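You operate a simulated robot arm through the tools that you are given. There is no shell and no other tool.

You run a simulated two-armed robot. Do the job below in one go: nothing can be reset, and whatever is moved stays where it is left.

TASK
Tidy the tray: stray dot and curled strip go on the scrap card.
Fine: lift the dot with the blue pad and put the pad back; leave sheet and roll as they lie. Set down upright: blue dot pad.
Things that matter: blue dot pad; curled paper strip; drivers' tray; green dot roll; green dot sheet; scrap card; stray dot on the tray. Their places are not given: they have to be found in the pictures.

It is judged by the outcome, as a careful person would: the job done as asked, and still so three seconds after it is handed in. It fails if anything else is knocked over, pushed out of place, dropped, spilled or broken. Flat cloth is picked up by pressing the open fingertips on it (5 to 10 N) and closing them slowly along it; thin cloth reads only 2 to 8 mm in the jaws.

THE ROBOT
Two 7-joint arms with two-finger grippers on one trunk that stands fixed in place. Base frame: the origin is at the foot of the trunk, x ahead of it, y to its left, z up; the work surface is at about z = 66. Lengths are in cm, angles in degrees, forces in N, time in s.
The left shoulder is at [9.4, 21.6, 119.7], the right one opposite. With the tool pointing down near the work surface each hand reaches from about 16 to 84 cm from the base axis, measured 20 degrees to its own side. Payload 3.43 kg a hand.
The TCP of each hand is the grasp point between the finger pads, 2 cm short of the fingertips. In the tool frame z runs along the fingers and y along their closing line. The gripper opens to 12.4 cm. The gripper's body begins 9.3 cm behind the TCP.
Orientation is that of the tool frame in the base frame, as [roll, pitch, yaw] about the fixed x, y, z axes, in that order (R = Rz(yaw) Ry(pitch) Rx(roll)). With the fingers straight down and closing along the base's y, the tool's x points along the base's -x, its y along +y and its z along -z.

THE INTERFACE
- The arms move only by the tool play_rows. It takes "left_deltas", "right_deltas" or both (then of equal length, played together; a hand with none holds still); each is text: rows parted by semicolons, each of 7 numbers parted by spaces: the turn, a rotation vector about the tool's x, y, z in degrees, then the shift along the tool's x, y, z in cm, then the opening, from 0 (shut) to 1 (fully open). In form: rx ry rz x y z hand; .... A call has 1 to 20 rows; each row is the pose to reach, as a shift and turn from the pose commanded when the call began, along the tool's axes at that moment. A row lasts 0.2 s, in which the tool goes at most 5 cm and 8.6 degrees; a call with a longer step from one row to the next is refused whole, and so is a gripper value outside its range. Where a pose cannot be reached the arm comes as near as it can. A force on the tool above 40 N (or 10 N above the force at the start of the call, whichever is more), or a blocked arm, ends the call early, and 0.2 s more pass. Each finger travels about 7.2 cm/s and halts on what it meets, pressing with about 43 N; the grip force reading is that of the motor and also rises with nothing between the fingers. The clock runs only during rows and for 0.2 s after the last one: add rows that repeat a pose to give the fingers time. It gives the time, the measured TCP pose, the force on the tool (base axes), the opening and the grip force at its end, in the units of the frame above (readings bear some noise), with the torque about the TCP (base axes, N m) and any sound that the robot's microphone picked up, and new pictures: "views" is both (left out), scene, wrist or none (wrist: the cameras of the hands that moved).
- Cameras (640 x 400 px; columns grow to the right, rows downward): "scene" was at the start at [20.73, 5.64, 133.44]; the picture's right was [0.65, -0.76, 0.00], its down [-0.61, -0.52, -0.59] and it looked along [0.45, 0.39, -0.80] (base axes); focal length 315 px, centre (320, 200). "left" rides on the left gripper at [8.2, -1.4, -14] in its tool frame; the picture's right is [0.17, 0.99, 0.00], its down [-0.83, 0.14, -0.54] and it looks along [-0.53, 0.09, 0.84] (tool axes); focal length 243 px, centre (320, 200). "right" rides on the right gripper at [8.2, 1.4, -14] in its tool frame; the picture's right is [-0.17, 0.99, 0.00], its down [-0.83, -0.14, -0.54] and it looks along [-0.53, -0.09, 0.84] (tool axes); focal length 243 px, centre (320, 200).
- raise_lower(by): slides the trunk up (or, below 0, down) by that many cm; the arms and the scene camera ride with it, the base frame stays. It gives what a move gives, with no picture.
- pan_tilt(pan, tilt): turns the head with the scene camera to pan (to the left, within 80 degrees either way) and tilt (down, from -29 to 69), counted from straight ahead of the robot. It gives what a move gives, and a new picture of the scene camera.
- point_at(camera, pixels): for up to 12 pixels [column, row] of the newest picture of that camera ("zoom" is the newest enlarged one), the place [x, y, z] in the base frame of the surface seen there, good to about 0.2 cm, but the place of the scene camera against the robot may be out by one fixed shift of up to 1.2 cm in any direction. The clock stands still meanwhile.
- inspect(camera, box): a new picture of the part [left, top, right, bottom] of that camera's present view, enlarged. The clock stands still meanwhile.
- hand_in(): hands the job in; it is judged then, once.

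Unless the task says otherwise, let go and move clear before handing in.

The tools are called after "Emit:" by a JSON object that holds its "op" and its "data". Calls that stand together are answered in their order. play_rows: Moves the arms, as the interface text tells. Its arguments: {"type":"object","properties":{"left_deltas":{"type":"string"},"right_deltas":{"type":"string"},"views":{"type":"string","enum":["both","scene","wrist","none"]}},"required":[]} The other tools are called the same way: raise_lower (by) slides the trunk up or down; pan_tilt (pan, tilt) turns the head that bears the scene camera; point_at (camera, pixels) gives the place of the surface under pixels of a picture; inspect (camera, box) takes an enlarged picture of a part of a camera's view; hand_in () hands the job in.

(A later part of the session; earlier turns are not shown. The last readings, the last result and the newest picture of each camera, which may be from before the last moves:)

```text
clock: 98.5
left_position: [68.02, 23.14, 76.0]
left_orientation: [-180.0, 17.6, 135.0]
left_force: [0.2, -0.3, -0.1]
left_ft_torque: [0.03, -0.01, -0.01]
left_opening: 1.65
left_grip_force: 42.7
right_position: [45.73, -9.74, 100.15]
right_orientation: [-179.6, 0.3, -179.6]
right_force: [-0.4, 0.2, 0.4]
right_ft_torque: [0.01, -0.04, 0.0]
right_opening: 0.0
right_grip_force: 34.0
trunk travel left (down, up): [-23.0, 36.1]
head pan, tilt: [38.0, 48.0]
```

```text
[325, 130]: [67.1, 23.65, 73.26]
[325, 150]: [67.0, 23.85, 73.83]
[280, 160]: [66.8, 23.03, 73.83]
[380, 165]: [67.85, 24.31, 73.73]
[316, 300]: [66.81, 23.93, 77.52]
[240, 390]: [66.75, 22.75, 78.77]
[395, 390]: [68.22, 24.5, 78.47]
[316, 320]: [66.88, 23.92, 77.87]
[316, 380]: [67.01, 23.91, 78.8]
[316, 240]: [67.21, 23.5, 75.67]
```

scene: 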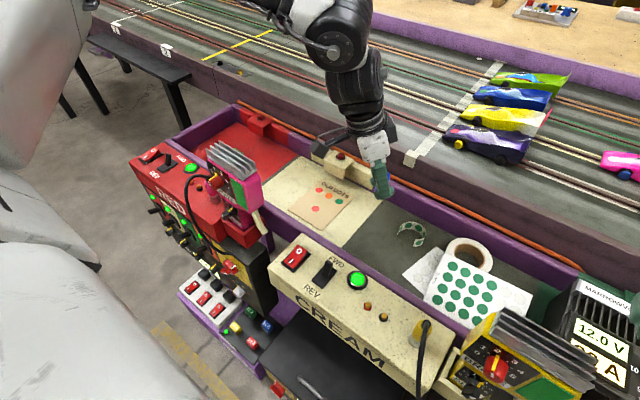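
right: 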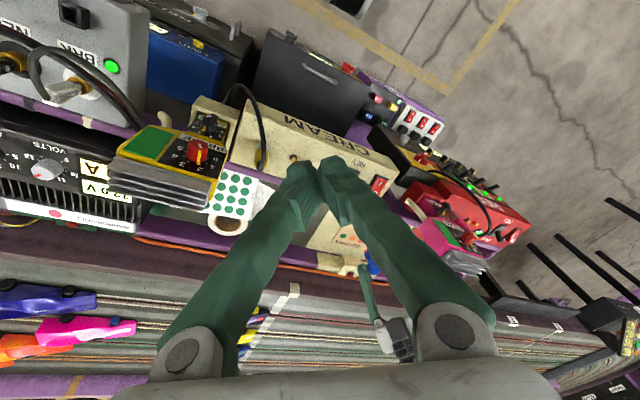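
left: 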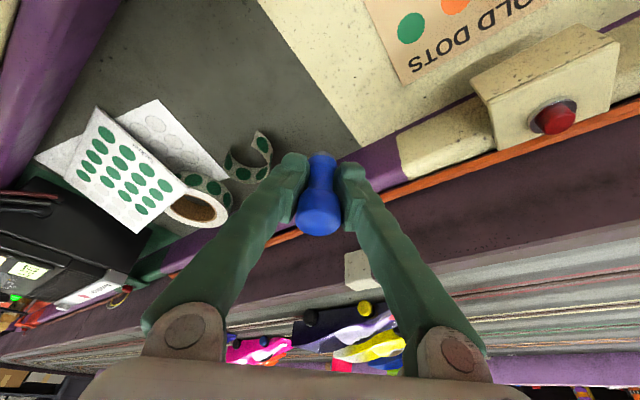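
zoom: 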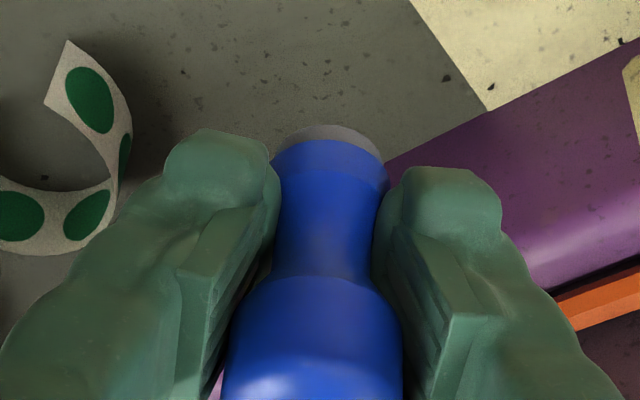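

The pad is aligned with its old spot within 0.1–0.2 cm (cap face [66.85,23.93] versus [66.85,23.85] before). I'll lower it to just above the floor, with a small correction.

Emit:
{"op": "play_rows", "data": {"left_deltas": "0 0 0 0.76 -0.1 2.38 0.1; 0 0 0 1.52 -0.12 4.765 0.1; 0 0 0 1.82 -0.12 5.72 0.1; 0 0 0 2.006 -0.12 6.29 0.1; 0 0 0 2.006 -0.12 6.29 0.1", "views": "wrist"}}

Emit:
{"op": "inspect", "data": {"camera": "scene", "box": [340, 170, 436, 230]}}

Emit:
{"op": "inspect", "data": {"camera": "left", "box": [240, 100, 400, 200]}}

```text
clock: 99.8
left_position: [67.75, 23.03, 69.39]
left_orientation: [-179.8, 17.7, 135.1]
left_force: [0.0, 0.0, -0.2]
left_ft_torque: [0.02, -0.01, 0.0]
left_opening: 1.64
left_grip_force: 42.6
right_position: [45.87, -9.91, 100.11]
right_orientation: [-179.6, 0.2, -179.6]
right_force: [0.3, -0.6, -0.2]
right_ft_torque: [0.0, -0.02, 0.01]
right_opening: 0.02
right_grip_force: 34.7
trunk travel left (down, up): [-23.0, 36.1]
head pan, tilt: [38.0, 48.0]
```

left: 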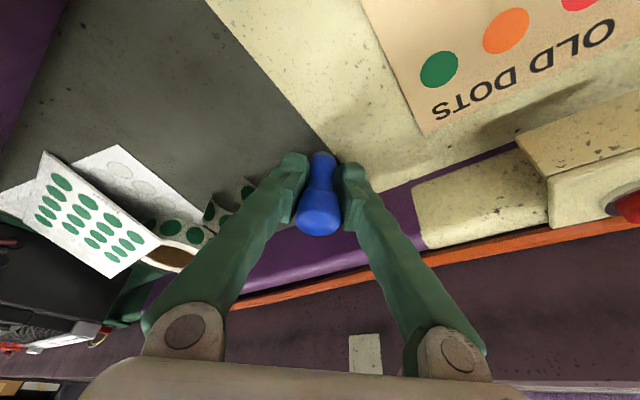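

```text
6.67 times, centred on (388, 200) of scene
```

zoom: 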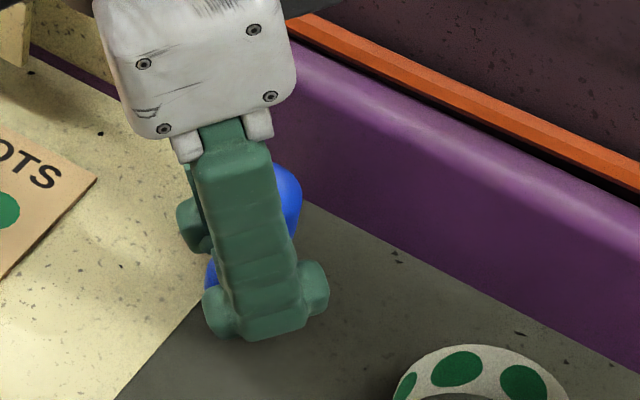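

```text
4.00 times, centred on (320, 150) of left
```

zoom: 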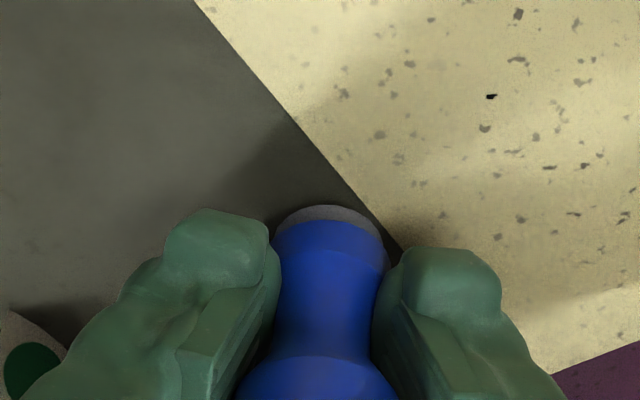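

Very close to the floor with no contact yet. I'll creep down in small steps until a light contact force shows.

Emit:
{"op": "play_rows", "data": {"left_deltas": "0 0 0 0.03 0 0.095 0.1; 0 0 0 0.06 0 0.19 0.1; 0 0 0 0.091 0 0.286 0.1; 0 0 0 0.106 0 0.334 0.1; 0 0 0 0.106 0 0.334 0.1", "views": "none"}}

```text
clock: 101.0
left_position: [67.78, 22.92, 69.04]
left_orientation: [-180.0, 17.7, 135.0]
left_force: [0.5, 0.4, 2.8]
left_ft_torque: [0.0, -0.05, 0.02]
left_opening: 1.66
left_grip_force: 43.3
right_position: [45.89, -9.81, 99.97]
right_orientation: [-179.6, 0.3, -179.7]
right_force: [-1.1, -0.5, -0.3]
right_ft_torque: [0.01, 0.0, 0.0]
right_opening: 0.0
right_grip_force: 34.3
trunk travel left (down, up): [-23.0, 36.1]
head pan, tilt: [38.0, 48.0]
```

Contact at 2.8 N. I'll open the fingers slowly and check that the pad stands upright.

Emit:
{"op": "play_rows", "data": {"left_deltas": "0 0 0 0 0 0 0.13; 0 0 0 0 0 0 0.16; 0 0 0 0 0 0 0.19; 0 0 0 0 0 0 0.22; 0 0 0 0 0 0 0.26; 0 0 0 0 0 0 0.3; 0 0 0 0 0 0 0.35; 0 0 0 0 0 0 0.35", "views": "wrist"}}

Emit:
{"op": "inspect", "data": {"camera": "left", "box": [240, 100, 400, 200]}}

Emit:
{"op": "inspect", "data": {"camera": "scene", "box": [340, 170, 436, 230]}}

```text
clock: 102.8
left_position: [67.73, 23.08, 68.97]
left_orientation: [-179.9, 17.6, 135.1]
left_force: [0.0, 0.4, -1.0]
left_ft_torque: [-0.01, 0.0, 0.02]
left_opening: 4.36
left_grip_force: 0.1
right_position: [45.81, -9.84, 100.12]
right_orientation: [-179.6, 0.2, -179.6]
right_force: [-0.6, 0.6, 0.2]
right_ft_torque: [0.01, 0.02, -0.01]
right_opening: 0.0
right_grip_force: 34.6
trunk travel left (down, up): [-23.0, 36.1]
head pan, tilt: [38.0, 48.0]
```

left: 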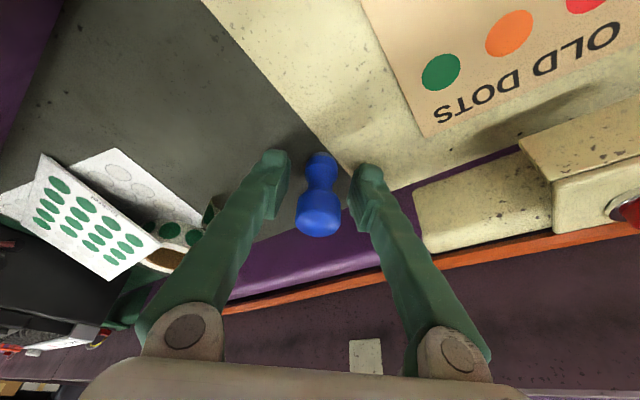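

```text
4.00 times, centred on (320, 150) of left
```

zoom: 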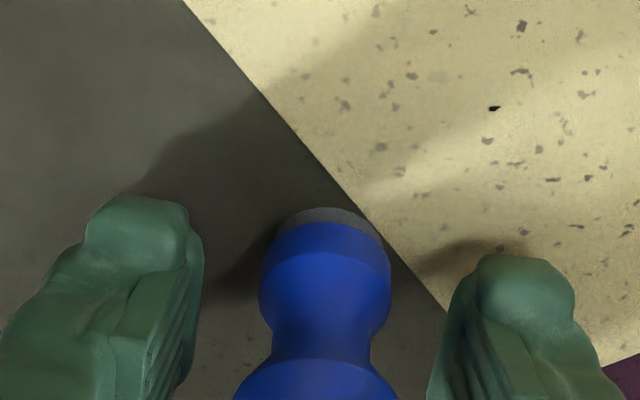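

```text
6.67 times, centred on (388, 200) of scene
```

zoom: 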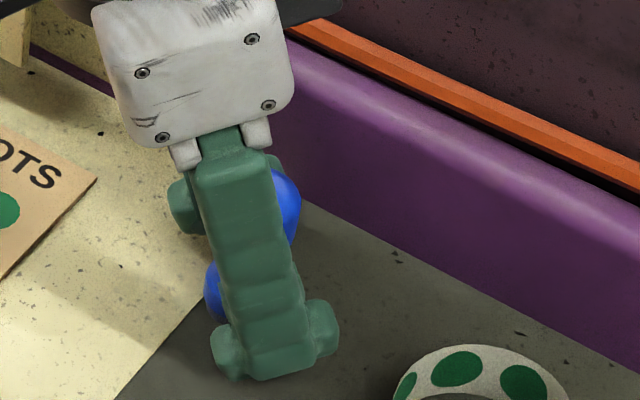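

The pad stands free between the open fingers. I'll raise the hand straight up.

Emit:
{"op": "play_rows", "data": {"left_deltas": "0 0 0 -0.3 0 -0.95 0.35; 0 0 0 -0.91 0 -2.86 0.35; 0 0 0 -1.82 0 -5.72 0.35; 0 0 0 -2.74 0 -8.58 0.35; 0 0 0 -3.65 0 -11.44 0.35; 0 0 0 -3.65 0 -11.44 0.35", "views": "both"}}

Emit:
{"op": "inspect", "data": {"camera": "scene", "box": [300, 160, 460, 260]}}

Emit:
{"op": "inspect", "data": {"camera": "left", "box": [180, 40, 400, 180]}}

```text
clock: 104.2
left_position: [67.83, 23.1, 80.97]
left_orientation: [-179.9, 17.6, 135.1]
left_force: [0.3, 0.7, 0.5]
left_ft_torque: [0.03, 0.03, 0.02]
left_opening: 4.33
left_grip_force: 0.0
right_position: [45.94, -9.85, 100.07]
right_orientation: [-179.3, 0.2, -179.6]
right_force: [0.9, 1.6, 0.6]
right_ft_torque: [-0.01, 0.02, 0.03]
right_opening: 0.02
right_grip_force: 33.7
trunk travel left (down, up): [-23.0, 36.1]
head pan, tilt: [38.0, 48.0]
```

scene: 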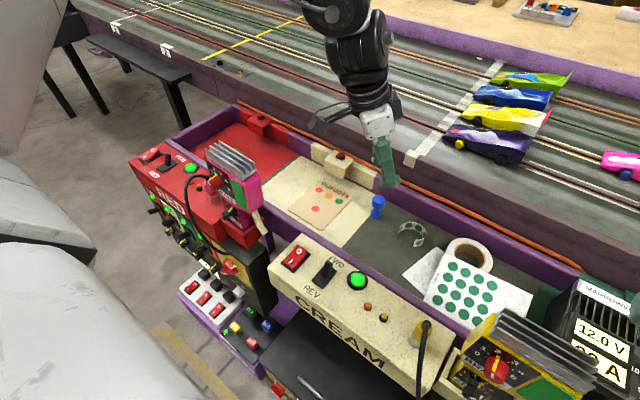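
left: 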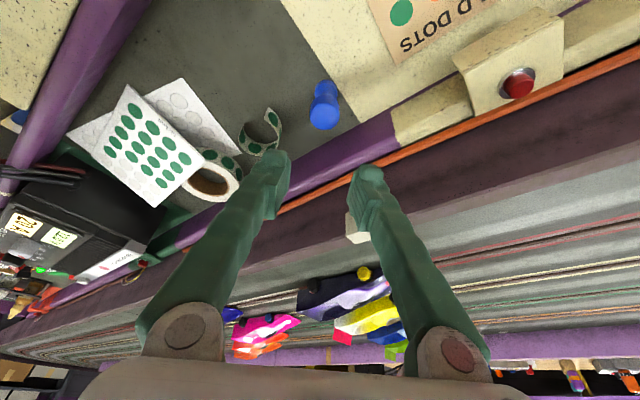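

```text
4.00 times, centred on (380, 210) of scene
```

zoom: 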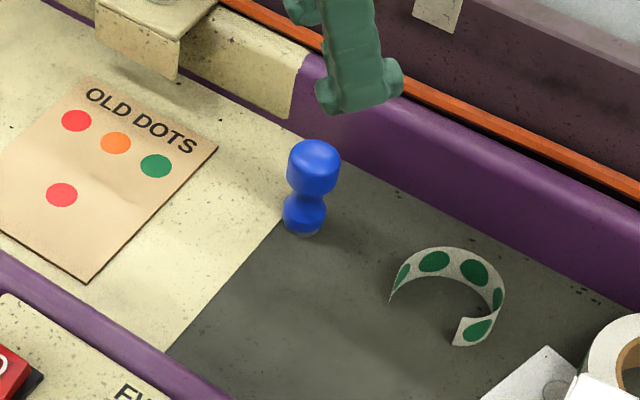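

```text
2.86 times, centred on (290, 110) of left
```

zoom: 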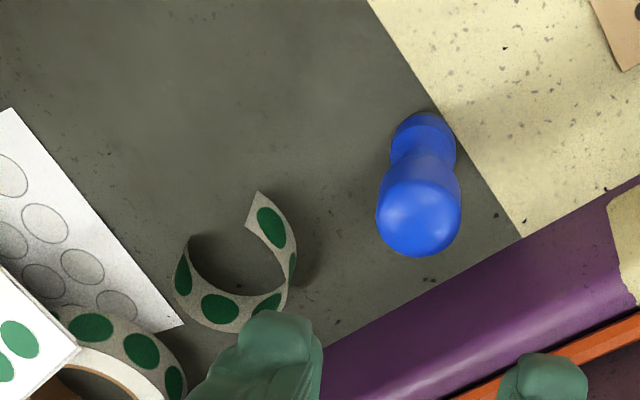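

The pad is back upright at its spot and the dot is on the card. Now the strip: I'll measure its shape on this left zoom.

Emit:
{"op": "point_at", "data": {"camera": "zoom", "pixels": [[258, 195], [248, 222], [275, 225], [290, 245], [285, 285], [265, 303], [250, 318], [215, 325], [220, 308], [185, 290], [178, 275], [195, 240]]}}

Emit:
{"op": "inspect", "data": {"camera": "scene", "box": [385, 210, 449, 250]}}

Emit:
{"op": "point_at", "data": {"camera": "zoom", "pixels": [[120, 210], [130, 150], [200, 120], [250, 110], [320, 120], [390, 160], [430, 220], [440, 270], [420, 330], [360, 340], [380, 300], [300, 145]]}}

```text
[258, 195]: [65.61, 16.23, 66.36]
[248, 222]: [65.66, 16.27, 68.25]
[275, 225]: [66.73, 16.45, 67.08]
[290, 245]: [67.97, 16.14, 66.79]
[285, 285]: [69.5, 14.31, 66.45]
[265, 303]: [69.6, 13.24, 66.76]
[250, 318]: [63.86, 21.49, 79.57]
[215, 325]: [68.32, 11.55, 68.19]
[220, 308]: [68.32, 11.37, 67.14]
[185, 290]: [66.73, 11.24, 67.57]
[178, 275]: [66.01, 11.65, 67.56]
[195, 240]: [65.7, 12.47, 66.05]
```

```text
10.00 times, centred on (417, 230) of scene
```

zoom: 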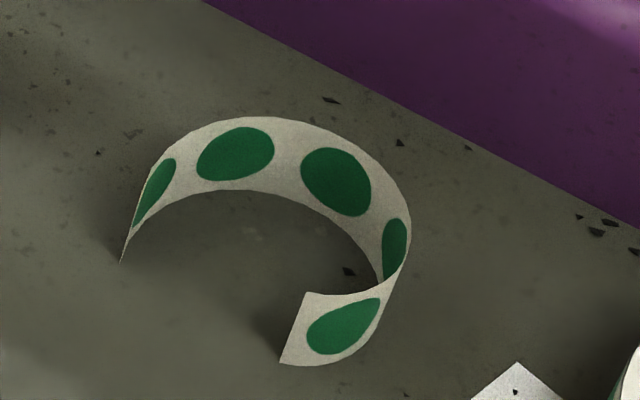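

```text
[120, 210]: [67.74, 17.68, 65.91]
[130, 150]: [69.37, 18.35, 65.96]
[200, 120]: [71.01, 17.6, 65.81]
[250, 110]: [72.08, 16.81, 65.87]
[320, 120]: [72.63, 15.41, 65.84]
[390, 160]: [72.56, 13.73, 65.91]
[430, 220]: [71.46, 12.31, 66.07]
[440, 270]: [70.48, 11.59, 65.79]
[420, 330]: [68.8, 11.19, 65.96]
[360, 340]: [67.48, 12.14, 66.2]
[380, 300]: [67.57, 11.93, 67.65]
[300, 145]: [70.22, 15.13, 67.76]
```

The strip is a band about 2 cm tall standing on edge, a C of radius ≈2.55 around [67.1,13.8]. I'll move over its wall near [68.9,15.6] with the tilt increased to 27° for reach, still high at z≈78.

Emit:
{"op": "play_rows", "data": {"left_deltas": "0 -3 0 -0.8 -0.7 0.3 0.3; 0 -6 0 -1.9 -1.7 1 0.28; 0 -9.4 0 -3.0 -2.8 2 0.26; 0 -9.4 0 -4.0 -3.7 3.4 0.25; 0 -9.4 0 -4.87 -4.55 4.7 0.25; 0 -9.4 0 -4.87 -4.55 4.7 0.25", "views": "both"}}

Emit:
{"op": "inspect", "data": {"camera": "left", "box": [240, 80, 400, 180]}}

```text
clock: 105.5
left_position: [68.93, 15.4, 77.97]
left_orientation: [-179.9, 27.1, 135.2]
left_force: [-0.3, 1.1, -1.0]
left_ft_torque: [-0.01, 0.01, -0.03]
left_opening: 3.11
left_grip_force: 0.1
right_position: [45.71, -9.85, 100.03]
right_orientation: [-179.6, 0.2, -179.6]
right_force: [-0.4, 0.2, 0.5]
right_ft_torque: [0.02, 0.01, -0.01]
right_opening: 0.0
right_grip_force: 34.1
trunk travel left (down, up): [-23.0, 36.1]
head pan, tilt: [38.0, 48.0]
```

scene: 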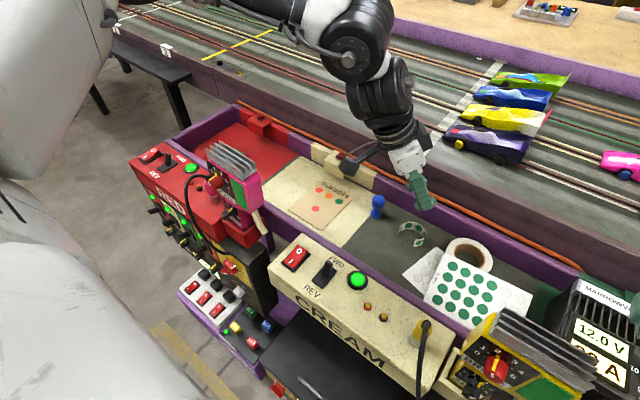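
left: 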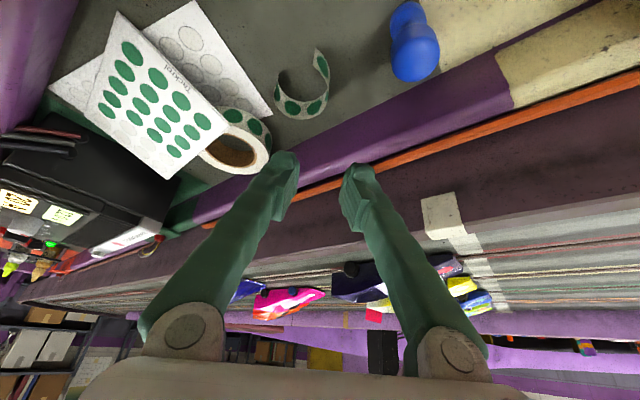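

```text
4.00 times, centred on (320, 130) of left
```

zoom: 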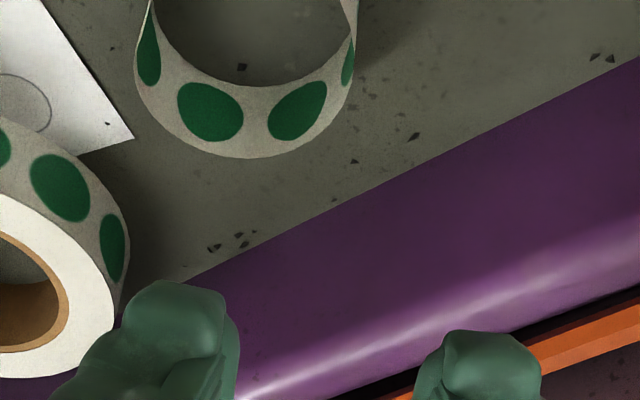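

Fully reached, with room. I'll measure the strip once more from this viewpoint.

Emit:
{"op": "inspect", "data": {"camera": "left", "box": [264, 40, 344, 125]}}

Emit:
{"op": "inspect", "data": {"camera": "left", "box": [264, 45, 344, 125]}}

```text
4.71 times, centred on (304, 82) of left
```

zoom: 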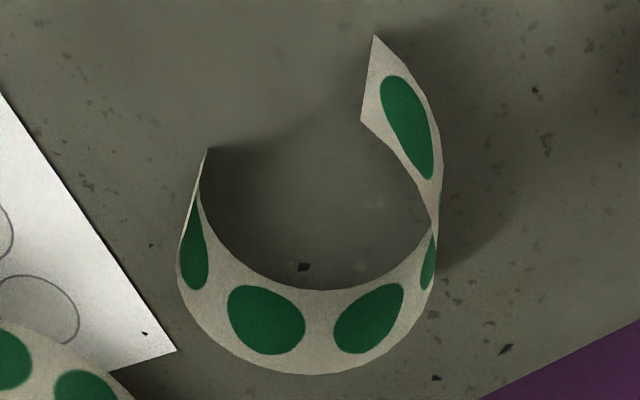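

```text
5.00 times, centred on (304, 85) of left
```

zoom: 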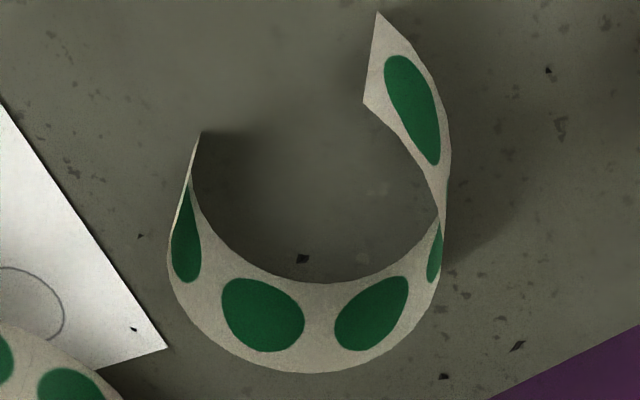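

Emit:
{"op": "point_at", "data": {"camera": "zoom", "pixels": [[378, 16], [366, 100], [440, 90], [420, 140], [447, 160], [436, 250], [405, 340], [390, 285], [300, 370], [310, 290], [180, 300], [195, 140]]}}

```text
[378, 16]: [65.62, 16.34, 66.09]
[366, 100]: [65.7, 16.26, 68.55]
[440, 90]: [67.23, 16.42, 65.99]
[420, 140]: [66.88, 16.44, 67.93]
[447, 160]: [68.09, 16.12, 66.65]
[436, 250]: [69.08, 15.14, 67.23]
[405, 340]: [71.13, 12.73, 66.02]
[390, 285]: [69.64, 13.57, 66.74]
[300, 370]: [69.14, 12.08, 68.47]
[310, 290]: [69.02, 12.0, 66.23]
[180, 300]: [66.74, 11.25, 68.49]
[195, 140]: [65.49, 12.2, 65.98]
```

The wall point facing the closing line is at about [68.7,15.7], and the hand is already aligned with it. I'll lower to z≈71.6 first and check that the fingers straddle the band.

Emit:
{"op": "play_rows", "data": {"left_deltas": "0 0 0 1.0 0 1.8 0.25; 0 0 0 2.1 0 3.8 0.25; 0 0 0 3.09 0 5.61 0.25; 0 0 0 3.09 0 5.61 0.25", "views": "both"}}

Emit:
{"op": "inspect", "data": {"camera": "left", "box": [250, 100, 390, 190]}}

Emit:
{"op": "inspect", "data": {"camera": "scene", "box": [375, 190, 471, 250]}}

```text
clock: 106.5
left_position: [68.66, 15.62, 71.72]
left_orientation: [-180.0, 27.2, 135.2]
left_force: [-0.7, 1.0, 0.3]
left_ft_torque: [0.05, 0.06, 0.01]
left_opening: 3.08
left_grip_force: 0.1
right_position: [45.88, -9.79, 100.0]
right_orientation: [-179.5, 0.2, -179.6]
right_force: [-0.1, 0.9, 0.6]
right_ft_torque: [0.02, 0.03, -0.03]
right_opening: 0.02
right_grip_force: 34.1
trunk travel left (down, up): [-23.0, 36.1]
head pan, tilt: [38.0, 48.0]
```

scene: 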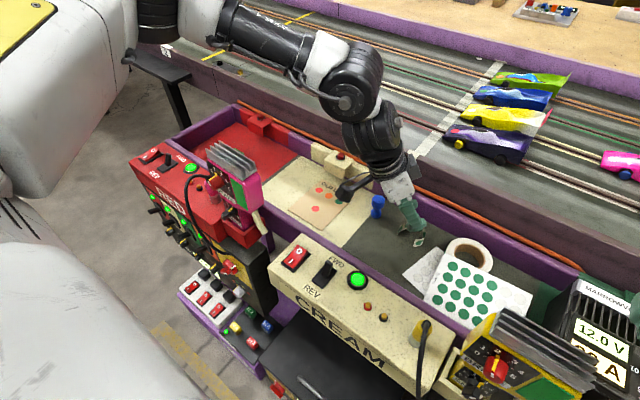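
left: 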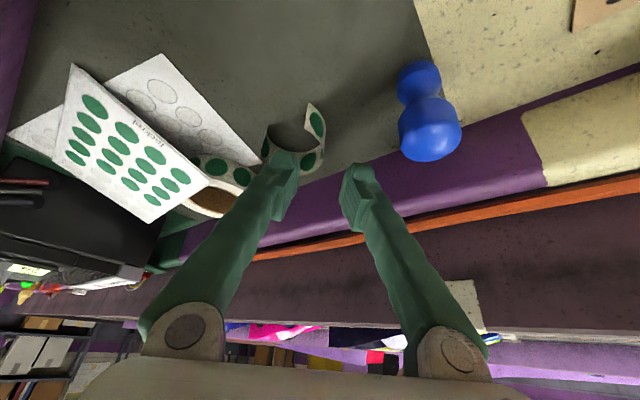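

```text
4.44 times, centred on (320, 145) of left
```

zoom: 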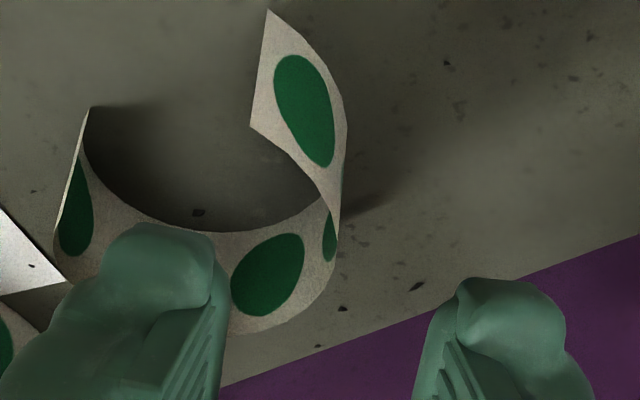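

```text
6.67 times, centred on (423, 220) of scene
```

zoom: 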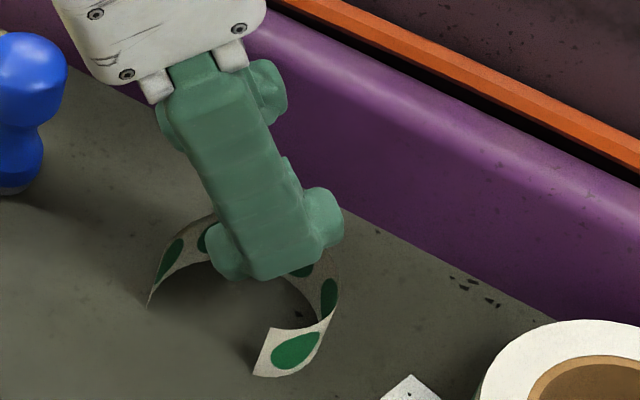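

Accounting for the tilt, the tips sit 0.9 cm further out, so I'll shift back 0.7 and lower until the tips are just above the floor, keeping the fingers open.

Emit:
{"op": "play_rows", "data": {"left_deltas": "0 0 0 0.623 0 -0.319 0.25; 0 0 0 1.26 0 0.927 0.25; 0 0 0 1.716 0 1.817 0.25; 0 0 0 1.91 0 2.19 0.25; 0 0 0 1.91 0 2.19 0.25", "views": "both"}}

Emit:
{"op": "inspect", "data": {"camera": "left", "box": [250, 110, 390, 200]}}

Emit:
{"op": "inspect", "data": {"camera": "scene", "box": [375, 190, 471, 250]}}

```text
clock: 107.4
left_position: [68.41, 15.74, 70.08]
left_orientation: [179.8, 28.1, 135.0]
left_force: [-6.4, 5.5, 26.0]
left_ft_torque: [-0.23, 0.59, -0.23]
left_opening: 2.98
left_grip_force: 0.1
right_position: [45.78, -9.83, 100.14]
right_orientation: [-179.6, 0.3, -179.5]
right_force: [0.3, -0.3, -0.5]
right_ft_torque: [0.02, 0.0, -0.01]
right_opening: 0.0
right_grip_force: 34.9
trunk travel left (down, up): [-23.0, 36.1]
head pan, tilt: [38.0, 48.0]
stopped in row 4 (left hand): the force on the tool passed its limit at 42 N (the readings are from after the stop); the commanded pose is now the measured one
```

scene: 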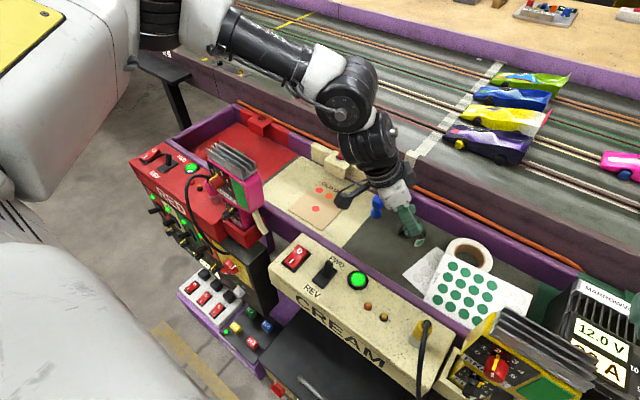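
left: 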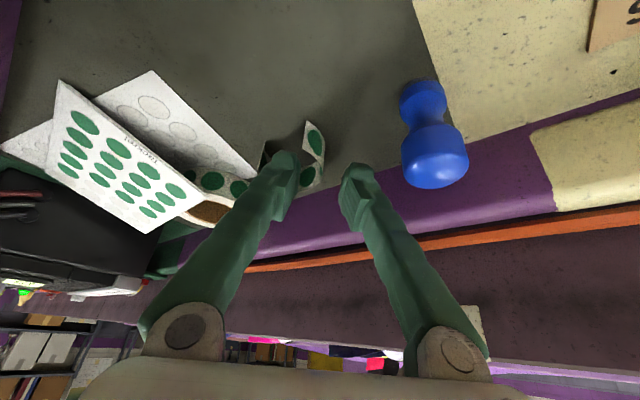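

```text
4.44 times, centred on (320, 155) of left
```

zoom: 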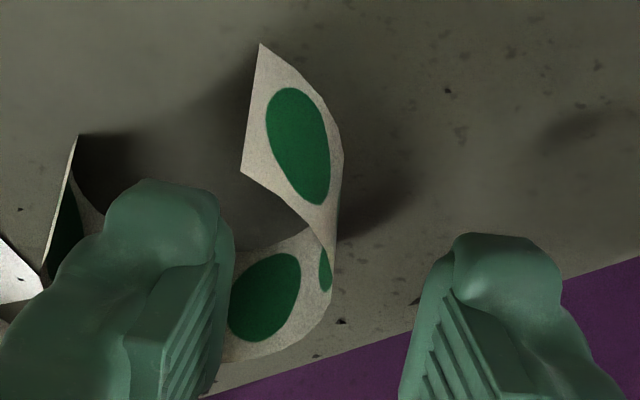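

```text
6.67 times, centred on (423, 220) of scene
```

zoom: 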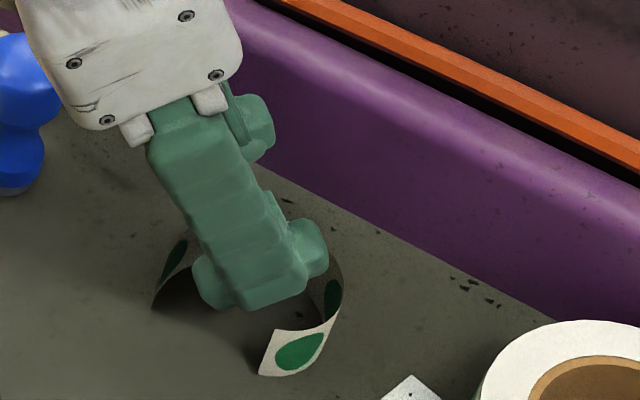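

The inner finger hit something inside the C at z≈68.3 (force stop 42 N); the strip evidently behaves as a solid shape there. I'll raise the hand off it at once and look.

Emit:
{"op": "play_rows", "data": {"left_deltas": "0 0 0 -0.47 0 -0.88 0.25; 0 0 0 -1.41 0 -2.65 0.25; 0 0 0 -2.83 0 -5.29 0.25; 0 0 0 -2.83 0 -5.29 0.25", "views": "both"}}

Emit:
{"op": "inspect", "data": {"camera": "scene", "box": [375, 190, 471, 250]}}

Emit:
{"op": "inspect", "data": {"camera": "left", "box": [210, 40, 370, 140]}}

```text
clock: 108.4
left_position: [68.43, 15.83, 75.7]
left_orientation: [-179.9, 27.6, 135.0]
left_force: [-0.1, -0.6, 0.1]
left_ft_torque: [-0.01, 0.02, 0.01]
left_opening: 3.09
left_grip_force: 0.0
right_position: [45.9, -9.79, 100.07]
right_orientation: [-179.4, 0.2, -179.6]
right_force: [-0.1, -0.2, 0.0]
right_ft_torque: [-0.01, 0.01, 0.01]
right_opening: 0.0
right_grip_force: 34.9
trunk travel left (down, up): [-23.0, 36.1]
head pan, tilt: [38.0, 48.0]
```

scene: 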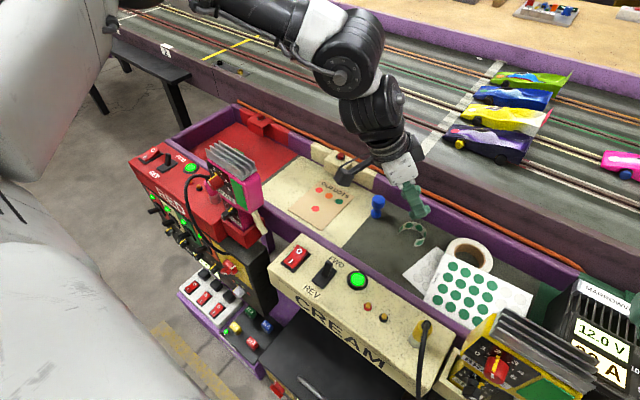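
left: 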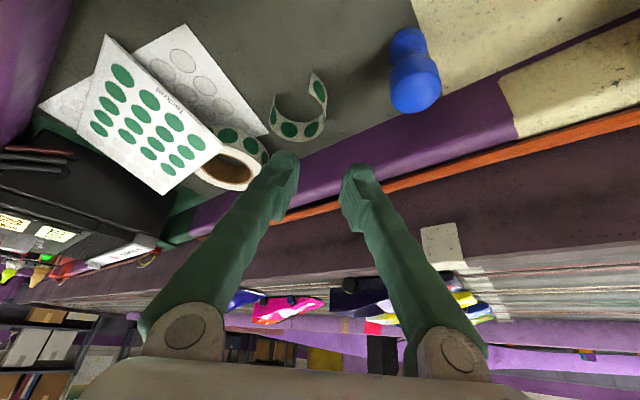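

```text
6.67 times, centred on (423, 220) of scene
```

zoom: 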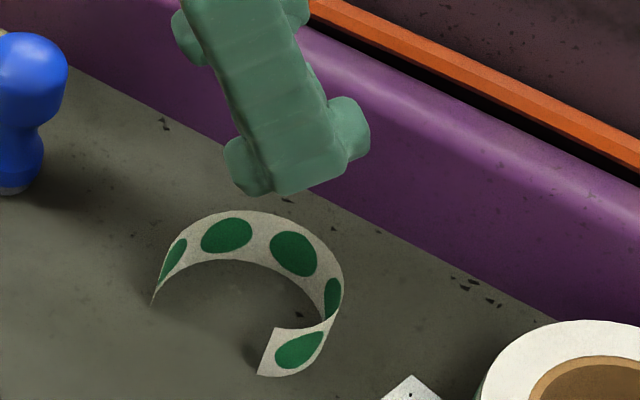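

```text
4.00 times, centred on (290, 90) of left
```

zoom: 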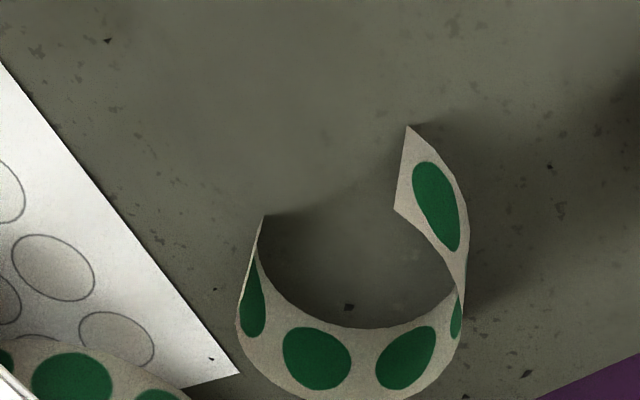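

The strip is unharmed and unmoved. I'll measure the paper's edge near it (zoom (0,65) to (238,373)) to see what room a grip from outside has.

Emit:
{"op": "point_at", "data": {"camera": "zoom", "pixels": [[236, 372], [200, 325], [150, 258], [80, 168], [262, 222], [240, 310], [245, 340], [300, 385], [408, 130], [466, 230], [460, 320], [395, 208]]}}

```text
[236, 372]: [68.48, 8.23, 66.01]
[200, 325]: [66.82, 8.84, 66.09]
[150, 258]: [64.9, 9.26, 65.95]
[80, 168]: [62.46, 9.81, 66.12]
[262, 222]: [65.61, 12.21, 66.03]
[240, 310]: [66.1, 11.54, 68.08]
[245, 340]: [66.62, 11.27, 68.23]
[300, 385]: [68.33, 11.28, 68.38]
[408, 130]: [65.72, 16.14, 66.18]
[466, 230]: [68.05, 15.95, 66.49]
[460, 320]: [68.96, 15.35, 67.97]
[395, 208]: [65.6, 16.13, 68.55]
```

There are 2.4 cm between the strip and the paper, enough for a finger, so I'll grip the curl from outside along the same closing line (its width there is 4.75 cm). I'll open to 5.7 cm, shift, and lower to z≈71 to check.

Emit:
{"op": "play_rows", "data": {"left_deltas": "0 0 0 0 -1.1 0 0.36; 0 0 0 -0.09 -2.29 0.05 0.46; 0 0 0 -0.09 -2.29 0.05 0.46; 0 0 0 1.0 -2.29 2.1 0.46; 0 0 0 2.09 -2.29 4.21 0.46; 0 0 0 2.09 -2.29 4.21 0.46", "views": "both"}}

Emit:
{"op": "inspect", "data": {"camera": "left", "box": [240, 90, 400, 190]}}

Emit:
{"op": "inspect", "data": {"camera": "scene", "box": [375, 190, 471, 250]}}

```text
clock: 109.8
left_position: [66.84, 13.97, 70.97]
left_orientation: [180.0, 27.7, 135.0]
left_force: [-0.2, 0.1, 0.3]
left_ft_torque: [0.04, 0.02, -0.01]
left_opening: 5.7
left_grip_force: 0.0
right_position: [45.84, -9.88, 100.05]
right_orientation: [-179.6, 0.2, -179.6]
right_force: [1.0, -0.1, 0.5]
right_ft_torque: [0.0, -0.02, 0.03]
right_opening: 0.01
right_grip_force: 34.6
trunk travel left (down, up): [-23.0, 36.1]
head pan, tilt: [38.0, 48.0]
```

scene: 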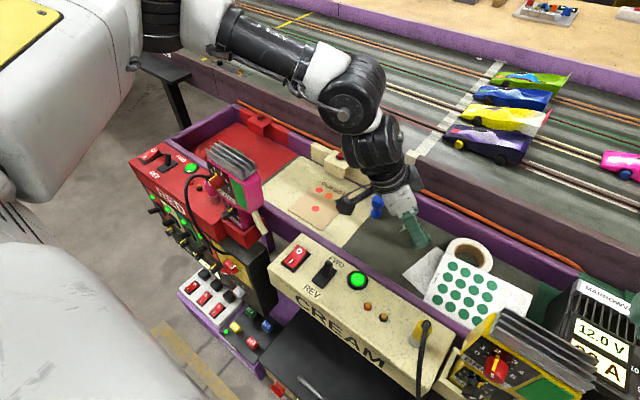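
left: 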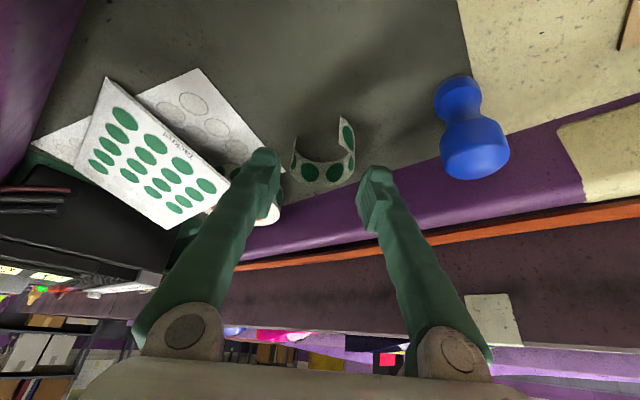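

```text
4.00 times, centred on (320, 140) of left
```

zoom: 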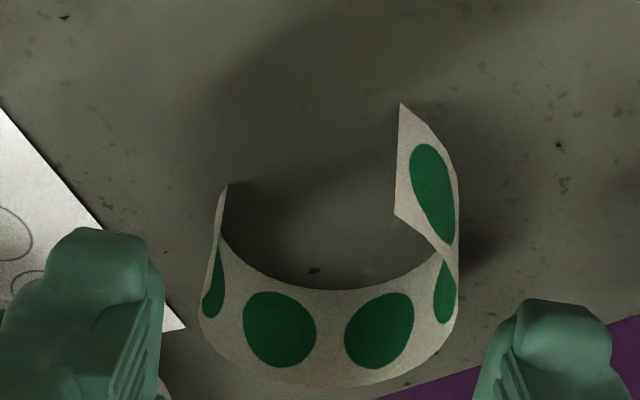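

```text
6.67 times, centred on (423, 220) of scene
```

zoom: 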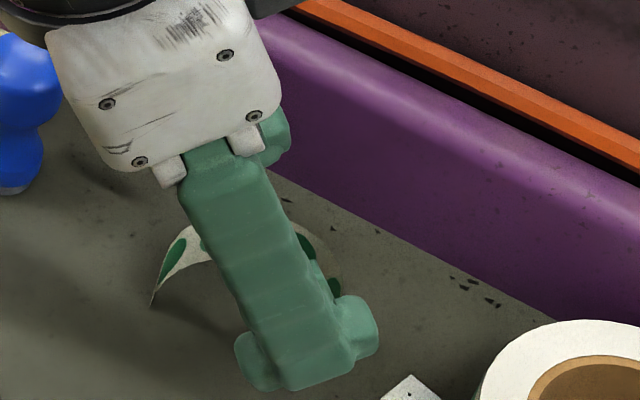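

The fingers straddle the whole curl and miss the paper corner. I'll lower to z≈68.9 and close gently, watching the grip force.

Emit:
{"op": "play_rows", "data": {"left_deltas": "0 0 0 0.48 0.15 0.92 0.46; 0 0 0 0.79 0.15 1.51 0.46; 0 0 0 0.96 0.15 1.83 0.46; 0 0 0 0.96 0.15 1.83 0.46", "views": "wrist"}}

Emit:
{"op": "inspect", "data": {"camera": "left", "box": [240, 100, 400, 200]}}

```text
clock: 110.8
left_position: [67.01, 14.17, 68.9]
left_orientation: [180.0, 27.7, 135.0]
left_force: [0.8, 0.2, -0.6]
left_ft_torque: [-0.02, 0.0, 0.01]
left_opening: 5.71
left_grip_force: 0.1
right_position: [45.84, -9.67, 99.99]
right_orientation: [-179.6, 0.2, -179.5]
right_force: [-0.2, -1.0, 0.0]
right_ft_torque: [-0.02, -0.02, 0.04]
right_opening: 0.0
right_grip_force: 34.1
trunk travel left (down, up): [-23.0, 36.1]
head pan, tilt: [38.0, 48.0]
```

left: 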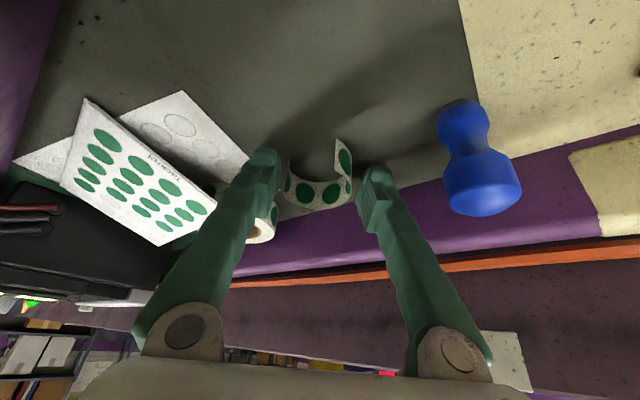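

```text
4.00 times, centred on (320, 150) of left
```

zoom: 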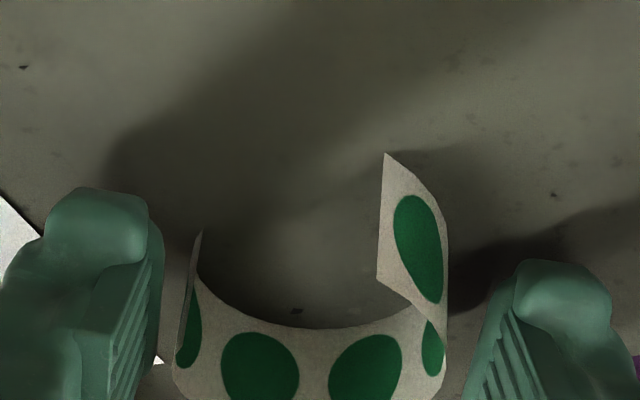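

No contact with the floor, and a finger sits on each side of the strip. I'll close slowly.

Emit:
{"op": "play_rows", "data": {"left_deltas": "0 0 0 0 0 0 0.44; 0 0 0 0 0 0 0.425; 0 0 0 0 0 0 0.41; 0 0 0 0 0 0 0.395; 0 0 0 0 0 0 0.38; 0 0 0 0 0 0 0.37; 0 0 0 0 0 0 0.37", "views": "wrist"}}

Emit:
{"op": "inspect", "data": {"camera": "left", "box": [240, 100, 400, 200]}}

```text
clock: 112.4
left_position: [66.98, 14.24, 68.83]
left_orientation: [-179.9, 27.7, 135.0]
left_force: [-0.2, -0.2, -0.5]
left_ft_torque: [0.0, 0.02, -0.01]
left_opening: 4.64
left_grip_force: 0.3
right_position: [45.76, -9.86, 100.04]
right_orientation: [-179.7, 0.2, -179.6]
right_force: [0.5, 0.4, -0.8]
right_ft_torque: [-0.01, -0.02, -0.03]
right_opening: 0.0
right_grip_force: 34.4
trunk travel left (down, up): [-23.0, 36.1]
head pan, tilt: [38.0, 48.0]
```

left: 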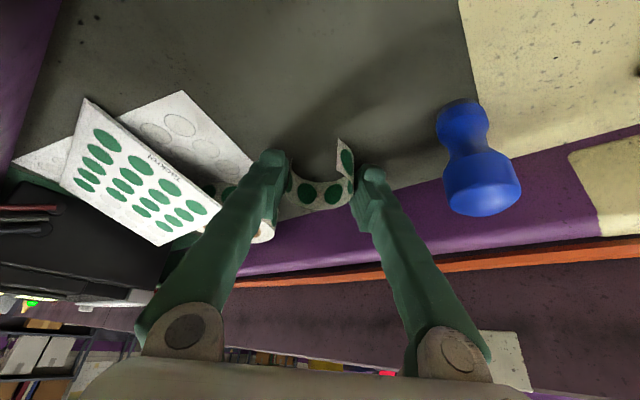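

```text
4.00 times, centred on (320, 150) of left
```

zoom: 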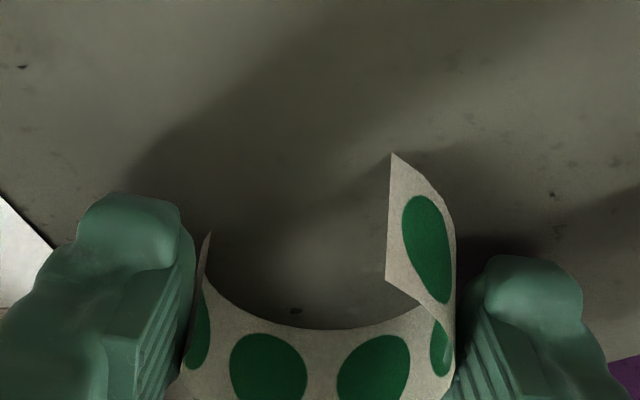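

Both fingers are about to touch (opening 4.64). I'll continue closing a little until the force shows a hold.

Emit:
{"op": "play_rows", "data": {"left_deltas": "0 0 0 0 0 0 0.36; 0 0 0 0 0 0 0.35; 0 0 0 0 0 0 0.34; 0 0 0 0 0 0 0.33; 0 0 0 0 0 0 0.33", "views": "wrist"}}

Emit:
{"op": "inspect", "data": {"camera": "left", "box": [240, 100, 400, 200]}}

```text
clock: 113.6
left_position: [67.07, 14.31, 68.94]
left_orientation: [-179.9, 27.7, 135.1]
left_force: [-1.2, 0.1, -1.0]
left_ft_torque: [-0.02, 0.01, -0.01]
left_opening: 4.24
left_grip_force: 18.3
right_position: [46.01, -9.75, 100.11]
right_orientation: [-179.7, 0.2, -179.6]
right_force: [-0.1, -1.3, 0.3]
right_ft_torque: [0.02, -0.03, -0.01]
right_opening: 0.01
right_grip_force: 34.0
trunk travel left (down, up): [-23.0, 36.1]
head pan, tilt: [38.0, 48.0]
```

left: 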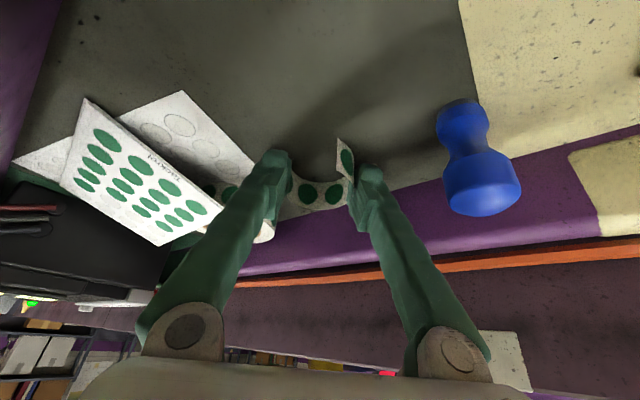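

```text
4.00 times, centred on (320, 150) of left
```

zoom: 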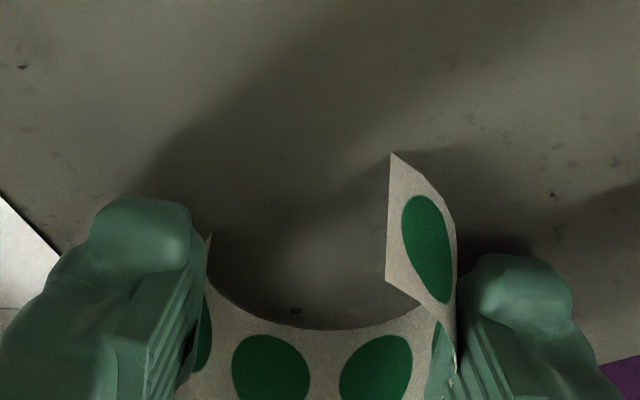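

The strip is held at 4.24 cm with 18 N. I'll lift slowly 5 cm and look.

Emit:
{"op": "play_rows", "data": {"left_deltas": "0 0 0 -0.14 0 -0.27 0.325; 0 0 0 -0.35 0 -0.66 0.325; 0 0 0 -0.7 0 -1.33 0.325; 0 0 0 -1.4 0 -2.65 0.325; 0 0 0 -2.32 0 -4.42 0.325; 0 0 0 -2.32 0 -4.42 0.325", "views": "both"}}

Emit:
{"op": "inspect", "data": {"camera": "left", "box": [240, 100, 400, 200]}}

Emit:
{"op": "inspect", "data": {"camera": "scene", "box": [375, 180, 471, 240]}}

```text
clock: 115.0
left_position: [66.81, 14.29, 73.97]
left_orientation: [-180.0, 27.7, 135.0]
left_force: [0.4, -0.6, 0.0]
left_ft_torque: [0.02, 0.03, -0.04]
left_opening: 4.24
left_grip_force: 25.8
right_position: [45.93, -9.84, 100.02]
right_orientation: [-179.5, 0.2, -179.7]
right_force: [-0.2, 0.3, -0.7]
right_ft_torque: [0.01, 0.02, 0.01]
right_opening: 0.01
right_grip_force: 34.4
trunk travel left (down, up): [-23.0, 36.1]
head pan, tilt: [38.0, 48.0]
```

scene: 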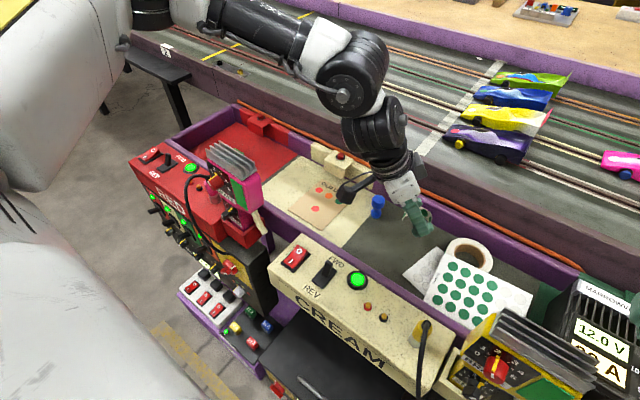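
left: 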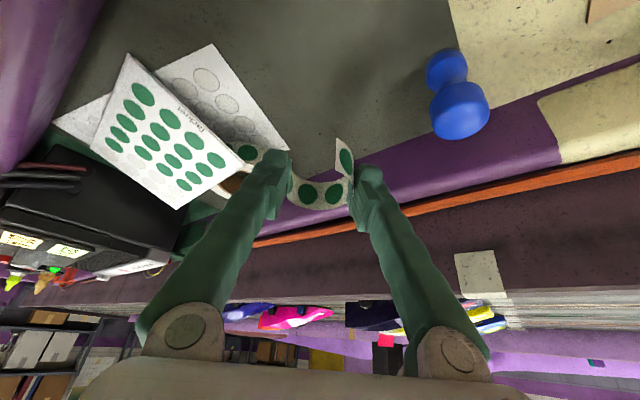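

```text
4.00 times, centred on (320, 150) of left
```

zoom: 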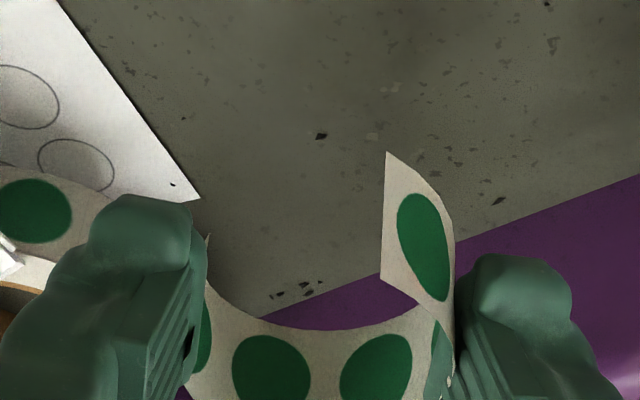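

```text
6.67 times, centred on (423, 210) of scene
```

zoom: 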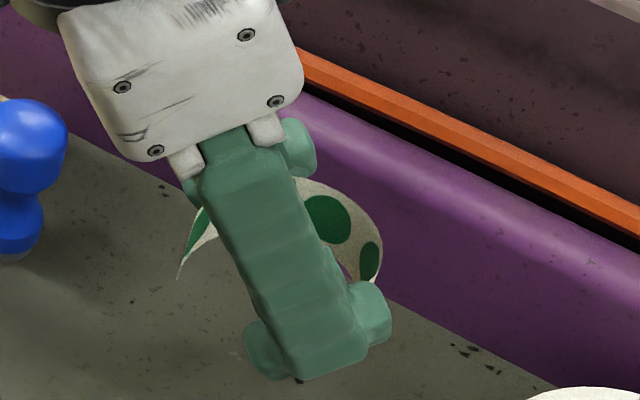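

The strip is lifted and held. I'll raise it to TCP z≈79 (strip bottom about 76, clear of the pad's top at 72) and carry it straight over to the card.

Emit:
{"op": "play_rows", "data": {"left_deltas": "0 0 0 -1.2 0 -2.2 0.325; 0 0 0 -2.32 0 -4.43 0.325; 0 0 0 -2.32 0 -4.43 0.325; 0 0 0 0.5 2.73 -5.9 0.325; 0 0 0 3.3 5.46 -7.37 0.325; 0 0 0 6.1 8.19 -8.85 0.325; 0 0 0 8.9 10.92 -10.3 0.325; 0 0 0 11.7 13.65 -11.8 0.325; 0 0 0 11.7 13.65 -11.8 0.325", "views": "both"}}

Emit:
{"op": "inspect", "data": {"camera": "left", "box": [220, 40, 420, 165]}}

Emit:
{"op": "inspect", "data": {"camera": "scene", "box": [260, 140, 420, 240]}}

```text
clock: 117.0
left_position: [65.38, 34.83, 79.02]
left_orientation: [180.0, 27.7, 135.0]
left_force: [-0.5, -0.1, 0.7]
left_ft_torque: [0.04, 0.01, -0.04]
left_opening: 4.32
left_grip_force: 14.0
right_position: [45.87, -9.81, 100.08]
right_orientation: [-179.5, 0.2, -179.6]
right_force: [1.4, 0.0, 0.7]
right_ft_torque: [0.02, 0.01, 0.0]
right_opening: 0.0
right_grip_force: 34.8
trunk travel left (down, up): [-23.0, 36.1]
head pan, tilt: [38.0, 48.0]
```

scene: 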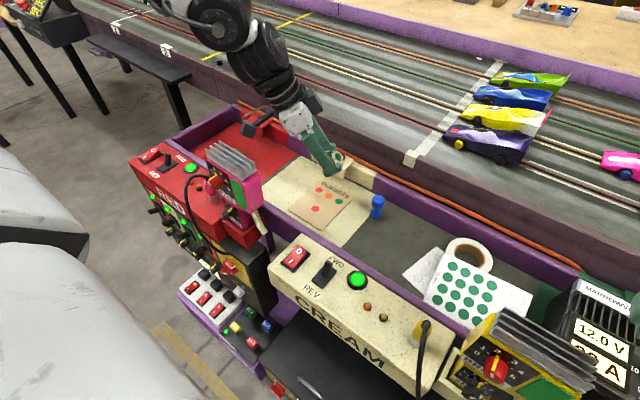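
left: 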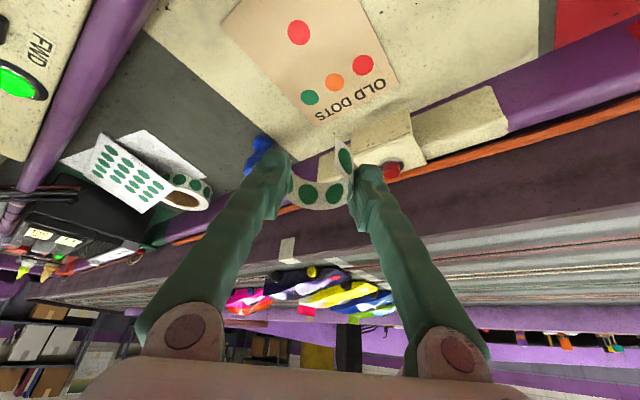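

```text
3.20 times, centred on (320, 102) of left
```

zoom: 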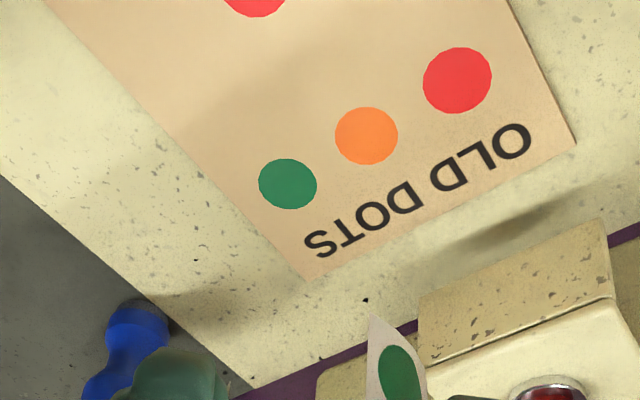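

```text
4.00 times, centred on (340, 190) of scene
```

zoom: 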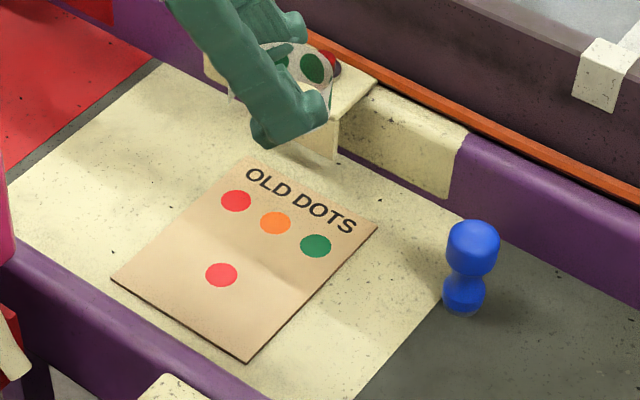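

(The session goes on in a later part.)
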